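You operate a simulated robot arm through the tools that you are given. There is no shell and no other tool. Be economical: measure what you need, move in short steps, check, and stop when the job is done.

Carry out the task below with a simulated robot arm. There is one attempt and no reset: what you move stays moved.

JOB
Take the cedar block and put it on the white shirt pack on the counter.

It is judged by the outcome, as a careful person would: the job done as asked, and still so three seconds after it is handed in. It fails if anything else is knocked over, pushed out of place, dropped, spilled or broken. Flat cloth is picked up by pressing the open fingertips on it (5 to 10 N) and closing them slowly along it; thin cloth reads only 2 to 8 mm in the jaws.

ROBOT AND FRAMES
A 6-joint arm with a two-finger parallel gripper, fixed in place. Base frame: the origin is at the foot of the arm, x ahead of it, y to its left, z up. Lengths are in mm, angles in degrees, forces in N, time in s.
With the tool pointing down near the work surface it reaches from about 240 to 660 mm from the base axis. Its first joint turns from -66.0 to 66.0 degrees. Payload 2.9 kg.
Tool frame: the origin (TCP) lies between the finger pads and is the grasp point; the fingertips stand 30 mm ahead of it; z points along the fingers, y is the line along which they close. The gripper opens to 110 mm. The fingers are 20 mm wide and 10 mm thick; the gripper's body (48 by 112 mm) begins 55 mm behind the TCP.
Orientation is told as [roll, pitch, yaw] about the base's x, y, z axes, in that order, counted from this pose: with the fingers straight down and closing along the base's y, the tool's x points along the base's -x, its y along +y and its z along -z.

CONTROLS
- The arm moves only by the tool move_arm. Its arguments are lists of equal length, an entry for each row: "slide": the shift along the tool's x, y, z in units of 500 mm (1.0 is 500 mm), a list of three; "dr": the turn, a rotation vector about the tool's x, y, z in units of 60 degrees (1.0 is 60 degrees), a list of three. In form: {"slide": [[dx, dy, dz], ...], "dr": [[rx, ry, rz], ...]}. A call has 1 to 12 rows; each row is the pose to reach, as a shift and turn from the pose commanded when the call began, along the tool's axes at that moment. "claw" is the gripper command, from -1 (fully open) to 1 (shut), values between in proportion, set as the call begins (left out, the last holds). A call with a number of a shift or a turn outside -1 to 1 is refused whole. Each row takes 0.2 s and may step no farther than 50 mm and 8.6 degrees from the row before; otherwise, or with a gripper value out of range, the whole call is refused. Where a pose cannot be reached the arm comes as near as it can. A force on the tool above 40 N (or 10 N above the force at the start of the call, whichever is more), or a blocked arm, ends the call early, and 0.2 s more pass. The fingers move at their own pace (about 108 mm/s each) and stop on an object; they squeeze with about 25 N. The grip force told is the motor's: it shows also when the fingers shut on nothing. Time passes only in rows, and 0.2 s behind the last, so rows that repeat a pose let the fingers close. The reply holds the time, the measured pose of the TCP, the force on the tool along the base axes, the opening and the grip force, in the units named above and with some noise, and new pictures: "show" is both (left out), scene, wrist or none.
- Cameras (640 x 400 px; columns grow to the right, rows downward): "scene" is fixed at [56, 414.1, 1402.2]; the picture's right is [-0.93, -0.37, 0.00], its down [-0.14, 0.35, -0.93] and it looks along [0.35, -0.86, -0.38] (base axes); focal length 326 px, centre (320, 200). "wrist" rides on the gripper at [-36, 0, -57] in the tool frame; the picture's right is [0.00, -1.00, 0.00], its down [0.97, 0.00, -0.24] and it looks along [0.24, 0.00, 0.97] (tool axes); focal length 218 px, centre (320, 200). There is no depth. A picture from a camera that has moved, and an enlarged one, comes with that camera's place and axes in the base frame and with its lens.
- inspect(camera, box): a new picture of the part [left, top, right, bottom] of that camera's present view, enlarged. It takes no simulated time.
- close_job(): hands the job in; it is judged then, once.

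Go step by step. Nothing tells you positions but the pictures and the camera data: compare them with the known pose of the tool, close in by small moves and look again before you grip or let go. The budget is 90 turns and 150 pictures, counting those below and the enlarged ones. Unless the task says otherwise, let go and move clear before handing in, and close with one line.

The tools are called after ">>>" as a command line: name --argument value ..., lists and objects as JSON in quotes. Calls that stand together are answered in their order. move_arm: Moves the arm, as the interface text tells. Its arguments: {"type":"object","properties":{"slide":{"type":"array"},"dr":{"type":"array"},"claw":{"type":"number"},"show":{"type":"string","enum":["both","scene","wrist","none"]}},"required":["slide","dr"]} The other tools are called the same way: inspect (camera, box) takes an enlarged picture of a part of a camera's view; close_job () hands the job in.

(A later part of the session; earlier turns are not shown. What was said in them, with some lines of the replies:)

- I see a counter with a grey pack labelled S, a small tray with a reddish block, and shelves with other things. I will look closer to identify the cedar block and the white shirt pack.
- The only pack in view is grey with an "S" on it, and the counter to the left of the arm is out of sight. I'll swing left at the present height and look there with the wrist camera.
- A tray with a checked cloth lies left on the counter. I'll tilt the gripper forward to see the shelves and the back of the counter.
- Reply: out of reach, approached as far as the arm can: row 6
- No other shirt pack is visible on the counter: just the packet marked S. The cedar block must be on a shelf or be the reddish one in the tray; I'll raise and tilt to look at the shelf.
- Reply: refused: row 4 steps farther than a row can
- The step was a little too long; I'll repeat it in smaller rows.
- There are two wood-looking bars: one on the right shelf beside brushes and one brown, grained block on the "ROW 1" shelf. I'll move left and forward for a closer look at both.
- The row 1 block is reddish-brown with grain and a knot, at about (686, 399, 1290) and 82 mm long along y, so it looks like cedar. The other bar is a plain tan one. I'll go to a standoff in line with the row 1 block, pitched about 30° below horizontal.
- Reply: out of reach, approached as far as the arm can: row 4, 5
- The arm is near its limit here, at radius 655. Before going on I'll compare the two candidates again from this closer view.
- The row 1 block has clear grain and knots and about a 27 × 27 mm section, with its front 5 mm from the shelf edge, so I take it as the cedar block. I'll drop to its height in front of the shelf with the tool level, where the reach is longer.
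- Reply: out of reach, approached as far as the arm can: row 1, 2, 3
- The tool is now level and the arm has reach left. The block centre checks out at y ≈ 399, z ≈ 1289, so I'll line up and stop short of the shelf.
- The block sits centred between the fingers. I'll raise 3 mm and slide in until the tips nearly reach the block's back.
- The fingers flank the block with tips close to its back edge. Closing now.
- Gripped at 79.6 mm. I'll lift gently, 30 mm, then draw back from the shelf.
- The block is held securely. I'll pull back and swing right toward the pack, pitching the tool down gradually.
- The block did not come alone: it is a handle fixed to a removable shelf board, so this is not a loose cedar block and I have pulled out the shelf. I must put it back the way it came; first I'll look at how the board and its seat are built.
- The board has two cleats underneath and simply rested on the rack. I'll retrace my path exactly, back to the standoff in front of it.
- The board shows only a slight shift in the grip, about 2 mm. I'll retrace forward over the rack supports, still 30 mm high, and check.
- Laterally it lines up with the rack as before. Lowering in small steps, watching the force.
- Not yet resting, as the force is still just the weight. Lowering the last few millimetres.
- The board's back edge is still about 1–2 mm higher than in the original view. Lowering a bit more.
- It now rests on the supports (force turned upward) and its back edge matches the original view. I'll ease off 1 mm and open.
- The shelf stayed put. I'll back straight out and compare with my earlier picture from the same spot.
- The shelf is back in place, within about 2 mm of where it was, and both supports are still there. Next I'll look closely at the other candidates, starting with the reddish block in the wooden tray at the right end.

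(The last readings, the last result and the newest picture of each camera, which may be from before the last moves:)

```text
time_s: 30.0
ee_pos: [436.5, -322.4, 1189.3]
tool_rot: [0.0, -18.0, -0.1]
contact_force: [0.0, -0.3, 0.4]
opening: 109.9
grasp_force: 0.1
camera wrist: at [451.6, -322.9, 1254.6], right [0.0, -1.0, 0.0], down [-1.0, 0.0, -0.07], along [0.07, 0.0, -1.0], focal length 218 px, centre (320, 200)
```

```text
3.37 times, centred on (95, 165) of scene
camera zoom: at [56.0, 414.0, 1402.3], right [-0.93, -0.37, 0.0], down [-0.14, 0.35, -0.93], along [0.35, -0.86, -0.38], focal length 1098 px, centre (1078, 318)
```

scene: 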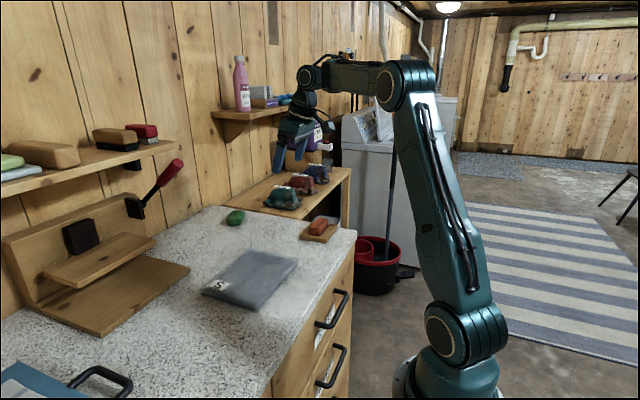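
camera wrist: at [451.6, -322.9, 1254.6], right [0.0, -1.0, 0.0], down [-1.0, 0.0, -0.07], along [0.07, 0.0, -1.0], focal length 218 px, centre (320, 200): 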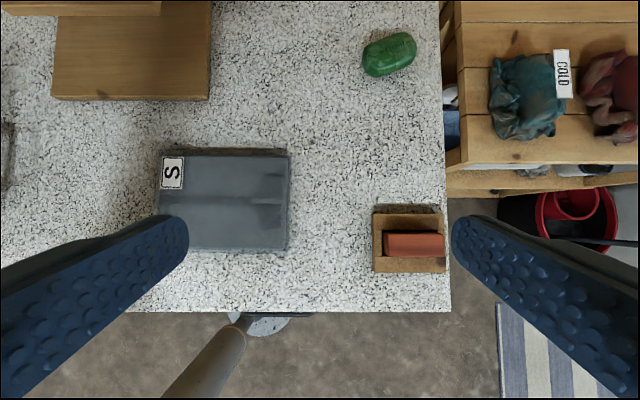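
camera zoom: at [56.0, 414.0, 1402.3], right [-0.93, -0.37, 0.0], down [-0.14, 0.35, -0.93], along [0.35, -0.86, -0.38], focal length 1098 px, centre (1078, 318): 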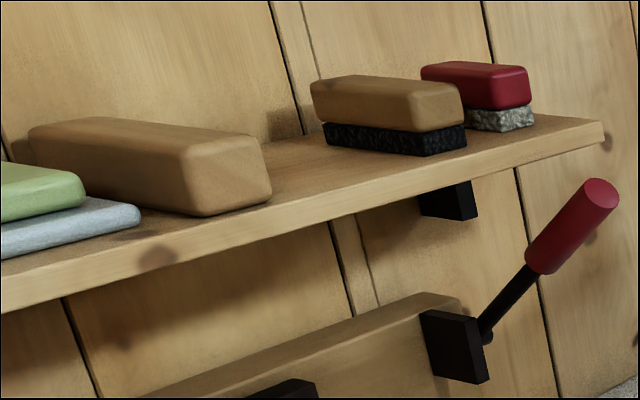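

The block in the open-ended wooden holder is red with lengthwise grain, which fits red cedar; the tan bar looks like a pressing clapper. It sits at about (408, −463), top at z ≈ 933, standing about 17 mm above the holder's rails. I'll go over it with the tool vertical and turn the closing line across it.

>>> move_arm --slide '[[0.033, -0.06, 0.057], [0.066, -0.12, 0.114], [0.1, -0.18, 0.171], [0.133, -0.236, 0.228]]' --dr '[[0, 0.08, 0], [0, 0.16, 0], [0, 0.24, 0], [0, 0.3, 0]]' --show "none"

>>> move_arm --slide '[[0, 0, 0], [0, 0, 0], [0, 0, 0], [0, 0, 0], [0, 0, 0], [0, 0, 0], [0, 0, 0]]' --dr '[[0, 0, -0.14], [0, 0, -0.28], [0, 0, -0.42], [0, 0, -0.56], [0, 0, -0.7], [0, 0, -0.84], [0, 0, -0.98]]' --show "none"

>>> move_arm --slide '[[0, 0, 0], [0, 0, 0], [0, 0, 0], [0, 0, 0], [0, 0, 0]]' --dr '[[0, 0, -0.13], [0, 0, -0.26], [0, 0, -0.39], [0, 0, -0.52], [0, 0, -0.52]]'

```text
time_s: 31.0
ee_pos: [408.2, -439.7, 1060.3]
tool_rot: [0.0, 0.1, 0.0]
contact_force: [0.0, 0.3, 0.1]
opening: 110.1
grasp_force: 0.0
```

```text
time_s: 32.6
ee_pos: [406.2, -440.5, 1060.8]
tool_rot: [0.0, 0.0, 58.9]
contact_force: [0.3, -0.2, 0.3]
opening: 109.8
grasp_force: 0.1
```

```text
time_s: 33.8
ee_pos: [407.8, -440.5, 1060.4]
tool_rot: [0.0, 0.0, 90.2]
contact_force: [-0.1, 0.1, 0.1]
opening: 109.9
grasp_force: 0.1
camera wrist: at [406.4, -406.1, 1117.2], right [1.0, 0.0, 0.0], down [0.0, -0.97, 0.24], along [0.0, -0.24, -0.97], focal length 218 px, centre (320, 200)
```

scene: 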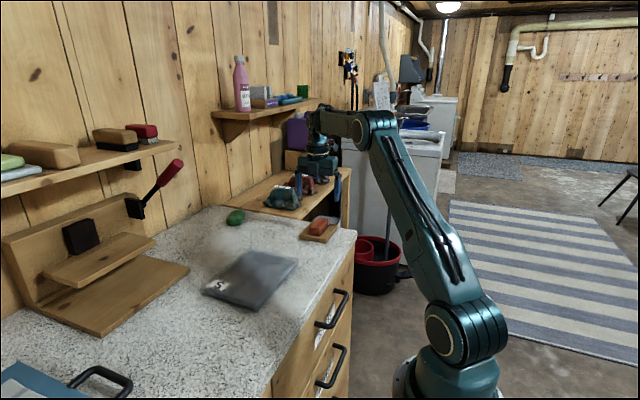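
wrist: 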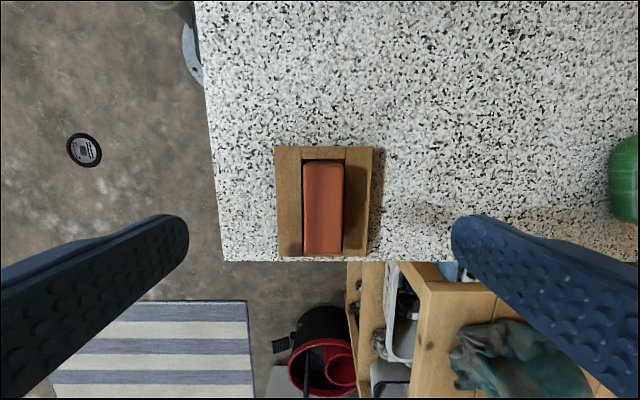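

The block is confirmed at about (409, −463), 33 mm wide, with its top near z 933. I'll centre over it with the jaws partly closed to 70 mm and descend to just above.

>>> move_arm --slide '[[0.02, 0.002, 0.04], [0.046, 0.002, 0.1], [0.046, 0.002, 0.15], [0.046, 0.002, 0.17], [0.046, 0.002, 0.17]]' --dr '[[0, 0, 0], [0, 0, 0], [0, 0, 0], [0, 0, 0], [0, 0, 0]]' --claw -0.27

>>> inspect --camera "scene" --box '[270, 160, 370, 250]'

```text
time_s: 35.0
ee_pos: [406.3, -463.7, 976.2]
tool_rot: [0.0, 0.0, 90.0]
contact_force: [-0.2, -0.2, -0.1]
opening: 69.8
grasp_force: 0.1
camera wrist: at [405.7, -428.6, 1032.7], right [1.0, 0.0, 0.0], down [0.0, -0.97, 0.24], along [0.0, -0.24, -0.97], focal length 218 px, centre (320, 200)
```

scene: 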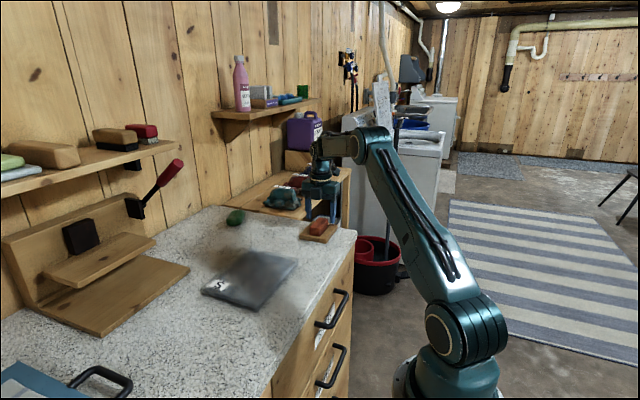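
wrist: 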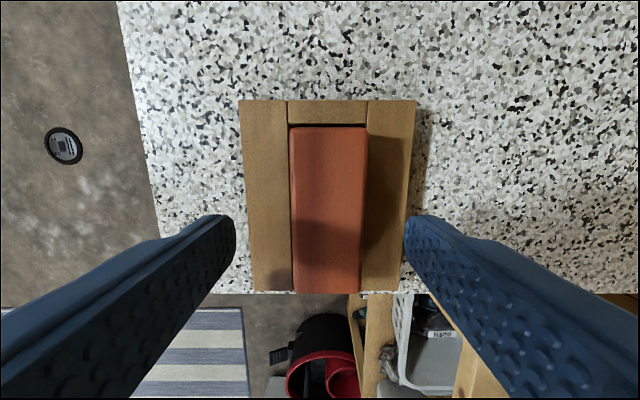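

```text
4.44 times, centred on (320, 205) of scene
camera zoom: at [56.0, 414.1, 1402.2], right [-0.93, -0.37, 0.0], down [-0.14, 0.35, -0.93], along [0.35, -0.86, -0.38], focal length 1450 px, centre (320, 178)
```

zoom: 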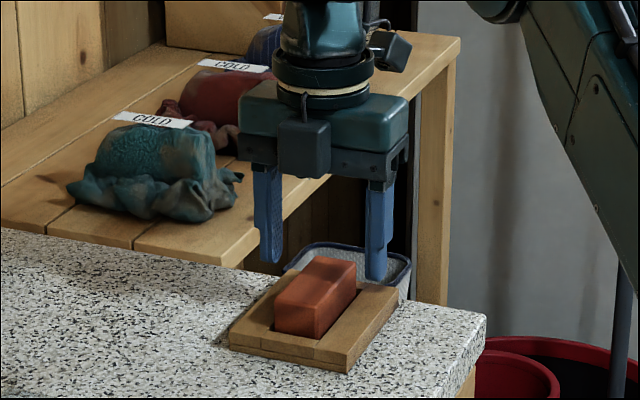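

Good alignment; I need 3 mm more toward +x. I'll descend so the tips come to about z 922, just above the rails.

>>> move_arm --slide '[[0, -0.006, 0.015], [0, -0.006, 0.03], [0, -0.006, 0.04], [0, -0.006, 0.048], [0, -0.006, 0.048]]' --dr '[[0, 0, 0], [0, 0, 0], [0, 0, 0], [0, 0, 0], [0, 0, 0]]'

>>> inspect --camera "scene" --box '[285, 195, 355, 250]'

```text
time_s: 36.2
ee_pos: [409.1, -464.1, 952.8]
tool_rot: [0.0, 0.1, 90.1]
contact_force: [0.2, -0.1, 0.8]
opening: 70.0
grasp_force: 0.0
camera wrist: at [408.4, -428.7, 1008.7], right [1.0, 0.0, 0.0], down [0.0, -0.97, 0.24], along [0.0, -0.24, -0.97], focal length 218 px, centre (320, 200)
```

scene: 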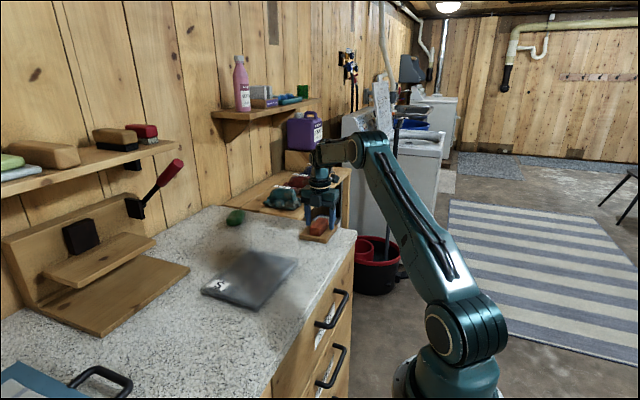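
wrist: 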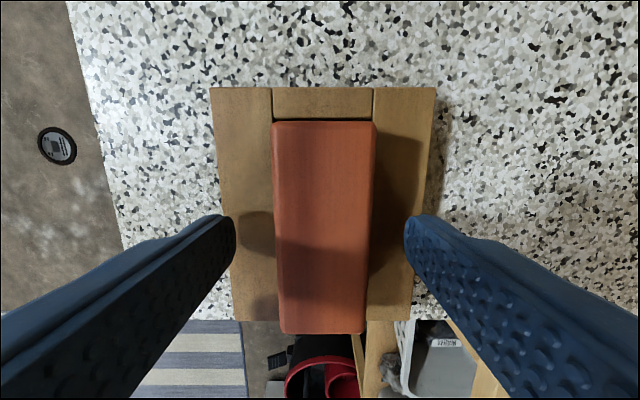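

```text
7.27 times, centred on (320, 222) of scene
camera zoom: at [56.0, 414.1, 1402.2], right [-0.93, -0.37, 0.0], down [-0.14, 0.35, -0.93], along [0.35, -0.86, -0.38], focal length 2372 px, centre (320, 36)
```

zoom: 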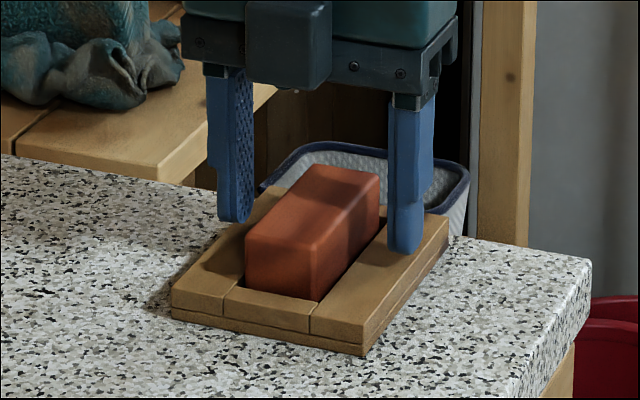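

The tips still seem a few millimetres above the rails. I'll go 4 mm lower, watching the force, then look.

>>> move_arm --slide '[[0, 0, 0.002], [0, 0, 0.004], [0, 0, 0.006], [0, 0, 0.008], [0, 0, 0.008]]' --dr '[[0, 0, 0], [0, 0, 0], [0, 0, 0], [0, 0, 0], [0, 0, 0]]' --show "none"

>>> inspect --camera "scene" --box '[300, 205, 345, 245]'

```text
time_s: 37.4
ee_pos: [408.3, -464.6, 948.8]
tool_rot: [-0.1, 0.0, 90.0]
contact_force: [0.3, 0.3, -0.9]
opening: 69.7
grasp_force: 0.1
```

```text
10.00 times, centred on (322, 225) of scene
camera zoom: at [56.0, 414.1, 1402.2], right [-0.93, -0.37, 0.0], down [-0.14, 0.35, -0.93], along [0.35, -0.86, -0.38], focal length 3261 px, centre (295, -50)
```

zoom: 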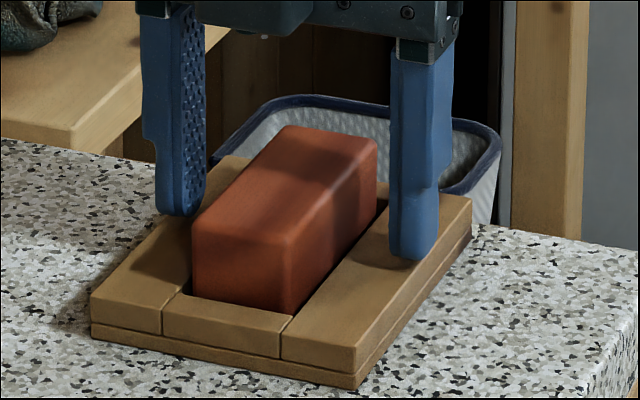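

The tips now overlap about 15 mm of the exposed block and hover a few mm over the rails, which is enough. Closing.

>>> move_arm --slide '[[0, 0, 0], [0, 0, 0], [0, 0, 0], [0, 0, 0]]' --dr '[[0, 0, 0], [0, 0, 0], [0, 0, 0], [0, 0, 0]]' --claw 1 --show "wrist"

>>> inspect --camera "scene" --box '[300, 205, 345, 245]'

```text
time_s: 38.4
ee_pos: [408.6, -463.2, 949.3]
tool_rot: [0.1, 0.1, 90.1]
contact_force: [-0.4, -0.4, -0.2]
opening: 33.0
grasp_force: 25.1
camera wrist: at [408.0, -429.0, 1005.1], right [1.0, 0.0, 0.0], down [0.0, -0.97, 0.24], along [0.0, -0.24, -0.97], focal length 218 px, centre (320, 200)
```

wrist: 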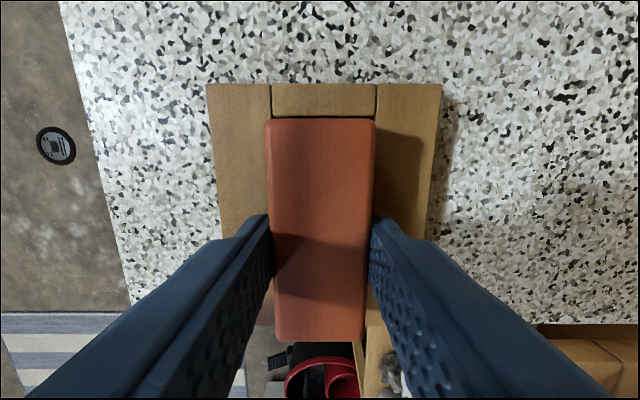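

```text
10.00 times, centred on (322, 225) of scene
camera zoom: at [56.0, 414.1, 1402.2], right [-0.93, -0.37, 0.0], down [-0.14, 0.35, -0.93], along [0.35, -0.86, -0.38], focal length 3261 px, centre (295, -50)
```

zoom: 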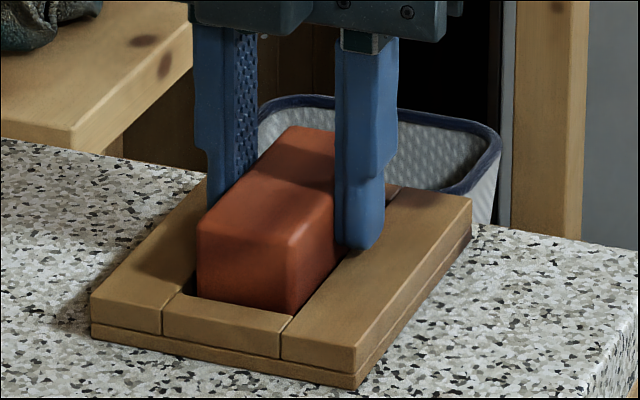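

Gripped at 33 mm. I'll lift slowly a little and check whether the holder stays down.

>>> move_arm --slide '[[0, 0, -0.008], [0, 0, -0.016], [0, 0, -0.024], [0, 0, -0.024]]' --dr '[[0, 0, 0], [0, 0, 0], [0, 0, 0], [0, 0, 0]]' --show "wrist"

>>> inspect --camera "scene" --box '[300, 205, 345, 245]'

```text
time_s: 39.4
ee_pos: [409.9, -463.4, 961.3]
tool_rot: [0.0, -0.1, 90.0]
contact_force: [0.6, -0.2, -0.6]
opening: 33.0
grasp_force: 25.9
camera wrist: at [408.4, -428.6, 1016.8], right [1.0, 0.0, 0.0], down [0.0, -0.97, 0.24], along [0.0, -0.24, -0.97], focal length 218 px, centre (320, 200)
```

wrist: 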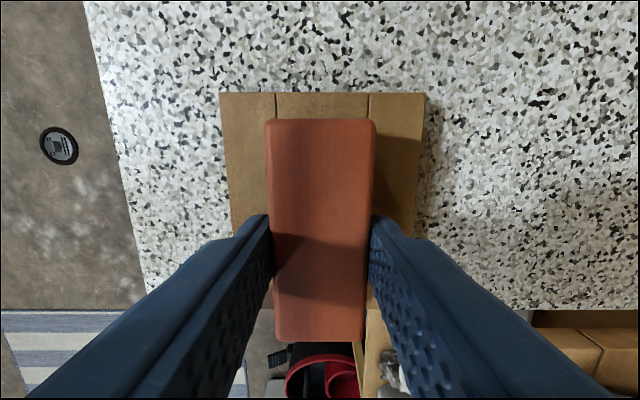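

```text
10.00 times, centred on (322, 225) of scene
camera zoom: at [56.0, 414.1, 1402.2], right [-0.93, -0.37, 0.0], down [-0.14, 0.35, -0.93], along [0.35, -0.86, -0.38], focal length 3261 px, centre (295, -50)
```

zoom: 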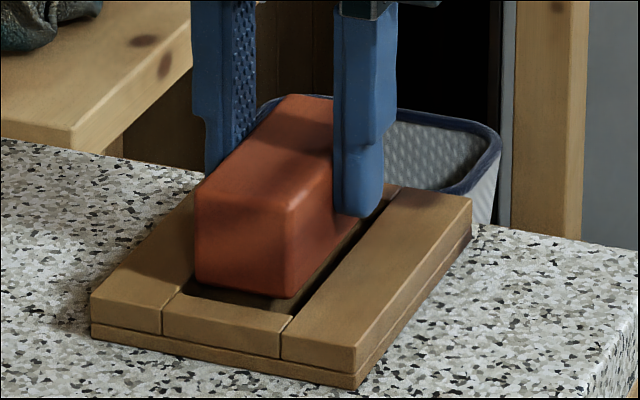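

The cedar block came free and the holder stayed put. I'll raise it and carry it over the pack centre, about (470, −170).

>>> move_arm --slide '[[0, 0, -0.06], [0, 0, -0.12], [0, 0, -0.16], [-0.08, -0.017, -0.16], [-0.16, -0.034, -0.16], [-0.24, -0.051, -0.16], [-0.32, -0.068, -0.16], [-0.4, -0.085, -0.16], [-0.48, -0.102, -0.16], [-0.54, -0.115, -0.16], [-0.586, -0.122, -0.16], [-0.586, -0.122, -0.16]]' --dr '[[0, 0, 0], [0, 0, 0], [0, 0, 0], [0, 0, 0], [0, 0, 0], [0, 0, 0], [0, 0, 0], [0, 0, 0], [0, 0, 0], [0, 0, 0], [0, 0, 0], [0, 0, 0]]'

```text
time_s: 42.0
ee_pos: [471.4, -170.0, 1037.6]
tool_rot: [-0.1, 0.1, 90.0]
contact_force: [-0.1, -0.5, 0.3]
opening: 33.2
grasp_force: 24.8
camera wrist: at [469.8, -134.8, 1095.3], right [1.0, 0.0, 0.0], down [0.0, -0.97, 0.24], along [0.0, -0.24, -0.97], focal length 218 px, centre (320, 200)
```

scene: 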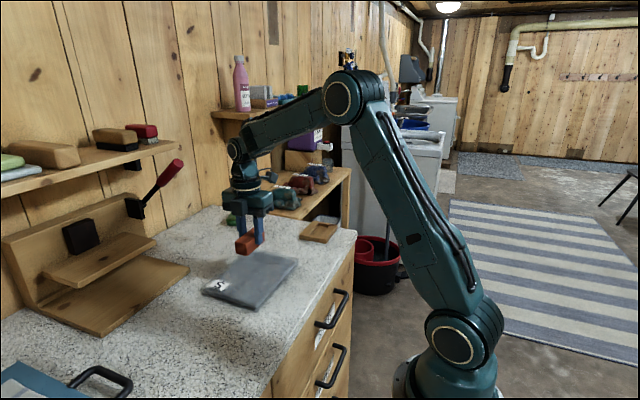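
wrist: 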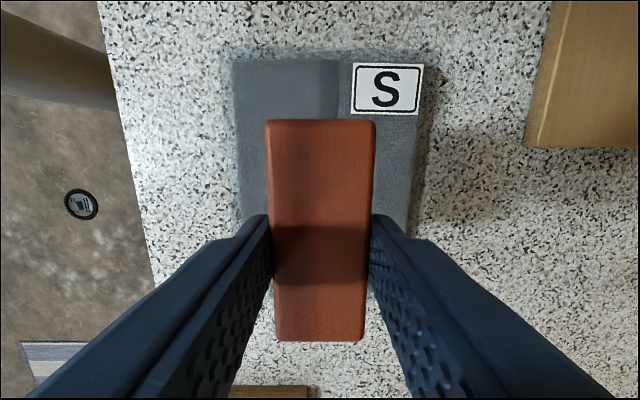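

The block is centred over the pack. Descending to a little above it.

>>> move_arm --slide '[[0, 0, 0.05], [0, 0, 0.1], [0, 0, 0.13], [0, 0, 0.13]]' --dr '[[0, 0, 0], [0, 0, 0], [0, 0, 0], [0, 0, 0]]' --show "none"

>>> inspect --camera "scene" --box '[190, 210, 310, 315]'

```text
time_s: 43.0
ee_pos: [470.4, -169.8, 975.9]
tool_rot: [0.0, 0.0, 90.0]
contact_force: [-1.1, 0.4, -0.8]
opening: 32.9
grasp_force: 24.9
```

```text
3.81 times, centred on (250, 262) of scene
camera zoom: at [56.0, 414.1, 1402.2], right [-0.93, -0.37, 0.0], down [-0.14, 0.35, -0.93], along [0.35, -0.86, -0.38], focal length 1242 px, centre (587, -38)
```

zoom: 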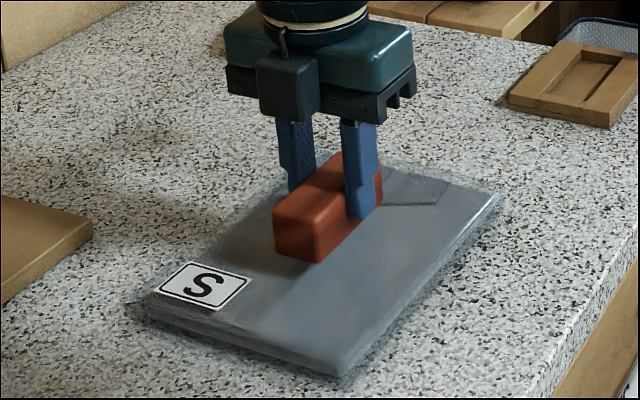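

Still hovering above the pack. Lowering in 2 mm steps until there is contact.

>>> move_arm --slide '[[0, 0, 0.006], [0, 0, 0.012], [0, 0, 0.018], [0, 0, 0.022], [0, 0, 0.022]]' --dr '[[0, 0, 0], [0, 0, 0], [0, 0, 0], [0, 0, 0], [0, 0, 0]]' --show "none"

>>> inspect --camera "scene" --box '[190, 210, 310, 315]'

```text
time_s: 44.2
ee_pos: [469.9, -168.8, 964.8]
tool_rot: [-0.1, 0.0, 89.9]
contact_force: [-1.6, 1.0, 6.0]
opening: 33.2
grasp_force: 25.4
```

```text
3.81 times, centred on (250, 262) of scene
camera zoom: at [55.9, 414.1, 1402.2], right [-0.93, -0.37, 0.0], down [-0.14, 0.35, -0.93], along [0.35, -0.86, -0.38], focal length 1242 px, centre (587, -38)
```

zoom: 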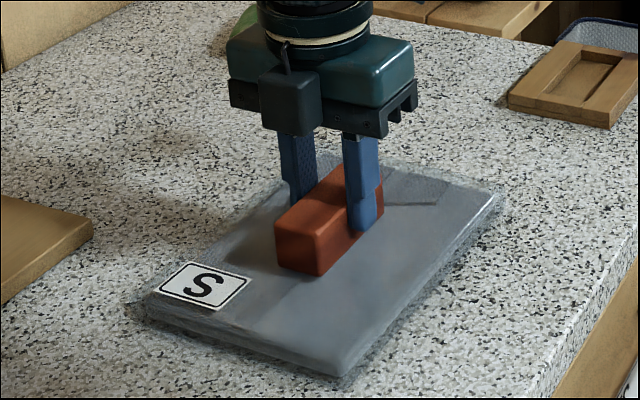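

Contact at 6 N: the block rests on the pack. I'll open the jaws partway, then rise clear.

>>> move_arm --slide '[[0, 0, 0], [0, 0, 0], [0, 0, 0], [0, 0, -0.04], [0, 0, -0.1], [0, 0, -0.18], [0, 0, -0.26], [0, 0, -0.26]]' --dr '[[0, 0, 0], [0, 0, 0], [0, 0, 0], [0, 0, 0], [0, 0, 0], [0, 0, 0], [0, 0, 0], [0, 0, 0]]' --claw -0.27

>>> inspect --camera "scene" --box '[190, 210, 310, 315]'

```text
time_s: 46.0
ee_pos: [471.0, -171.0, 1095.3]
tool_rot: [0.0, 0.0, 90.1]
contact_force: [0.0, 0.5, 0.3]
opening: 70.1
grasp_force: 0.0
camera wrist: at [470.7, -136.3, 1150.5], right [1.0, 0.0, 0.0], down [0.0, -0.97, 0.24], along [0.0, -0.24, -0.97], focal length 218 px, centre (320, 200)
```

scene: 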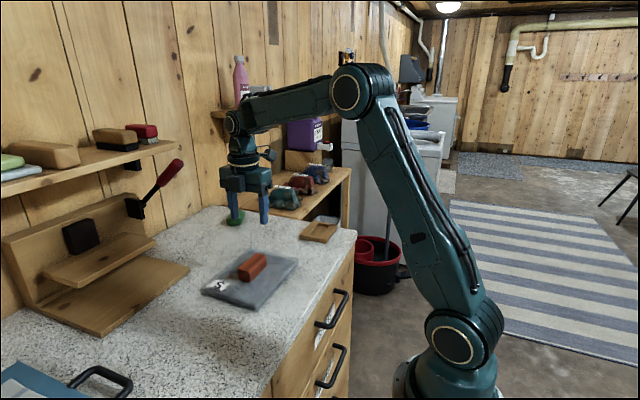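
wrist: 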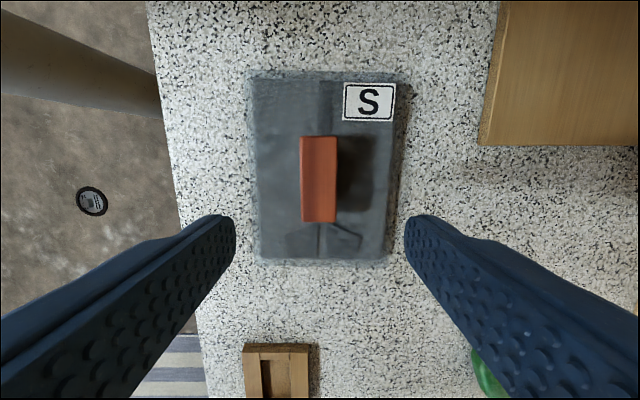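

```text
3.81 times, centred on (250, 262) of scene
camera zoom: at [56.0, 414.1, 1402.2], right [-0.93, -0.37, 0.0], down [-0.14, 0.35, -0.93], along [0.35, -0.86, -0.38], focal length 1242 px, centre (587, -38)
```

zoom: 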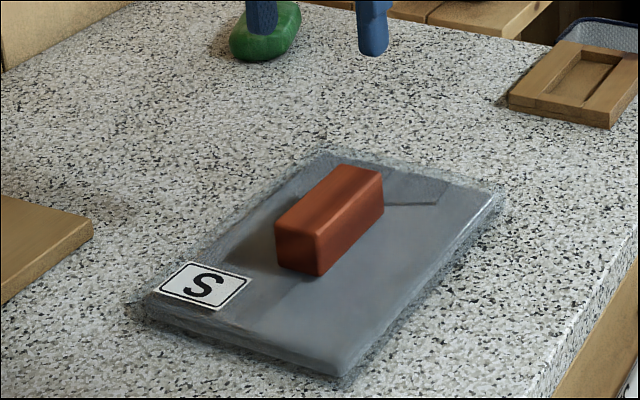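

The block lies flat and steady in the middle of the only shirt pack on the counter, the gripper is clear, and the holder has not moved. Handing in.

>>> close_job

```text
The job is handed in.
```

The red, grained block I took to be the cedar block is on the shirt pack marked S. That pack looks grey rather than white, but it is the only shirt pack I saw on the counter. I first mistook a handle on the "ROW 1" shelf for the block and pulled the shelf board out; I put it back on its supports, about 2–3 mm further in than before.
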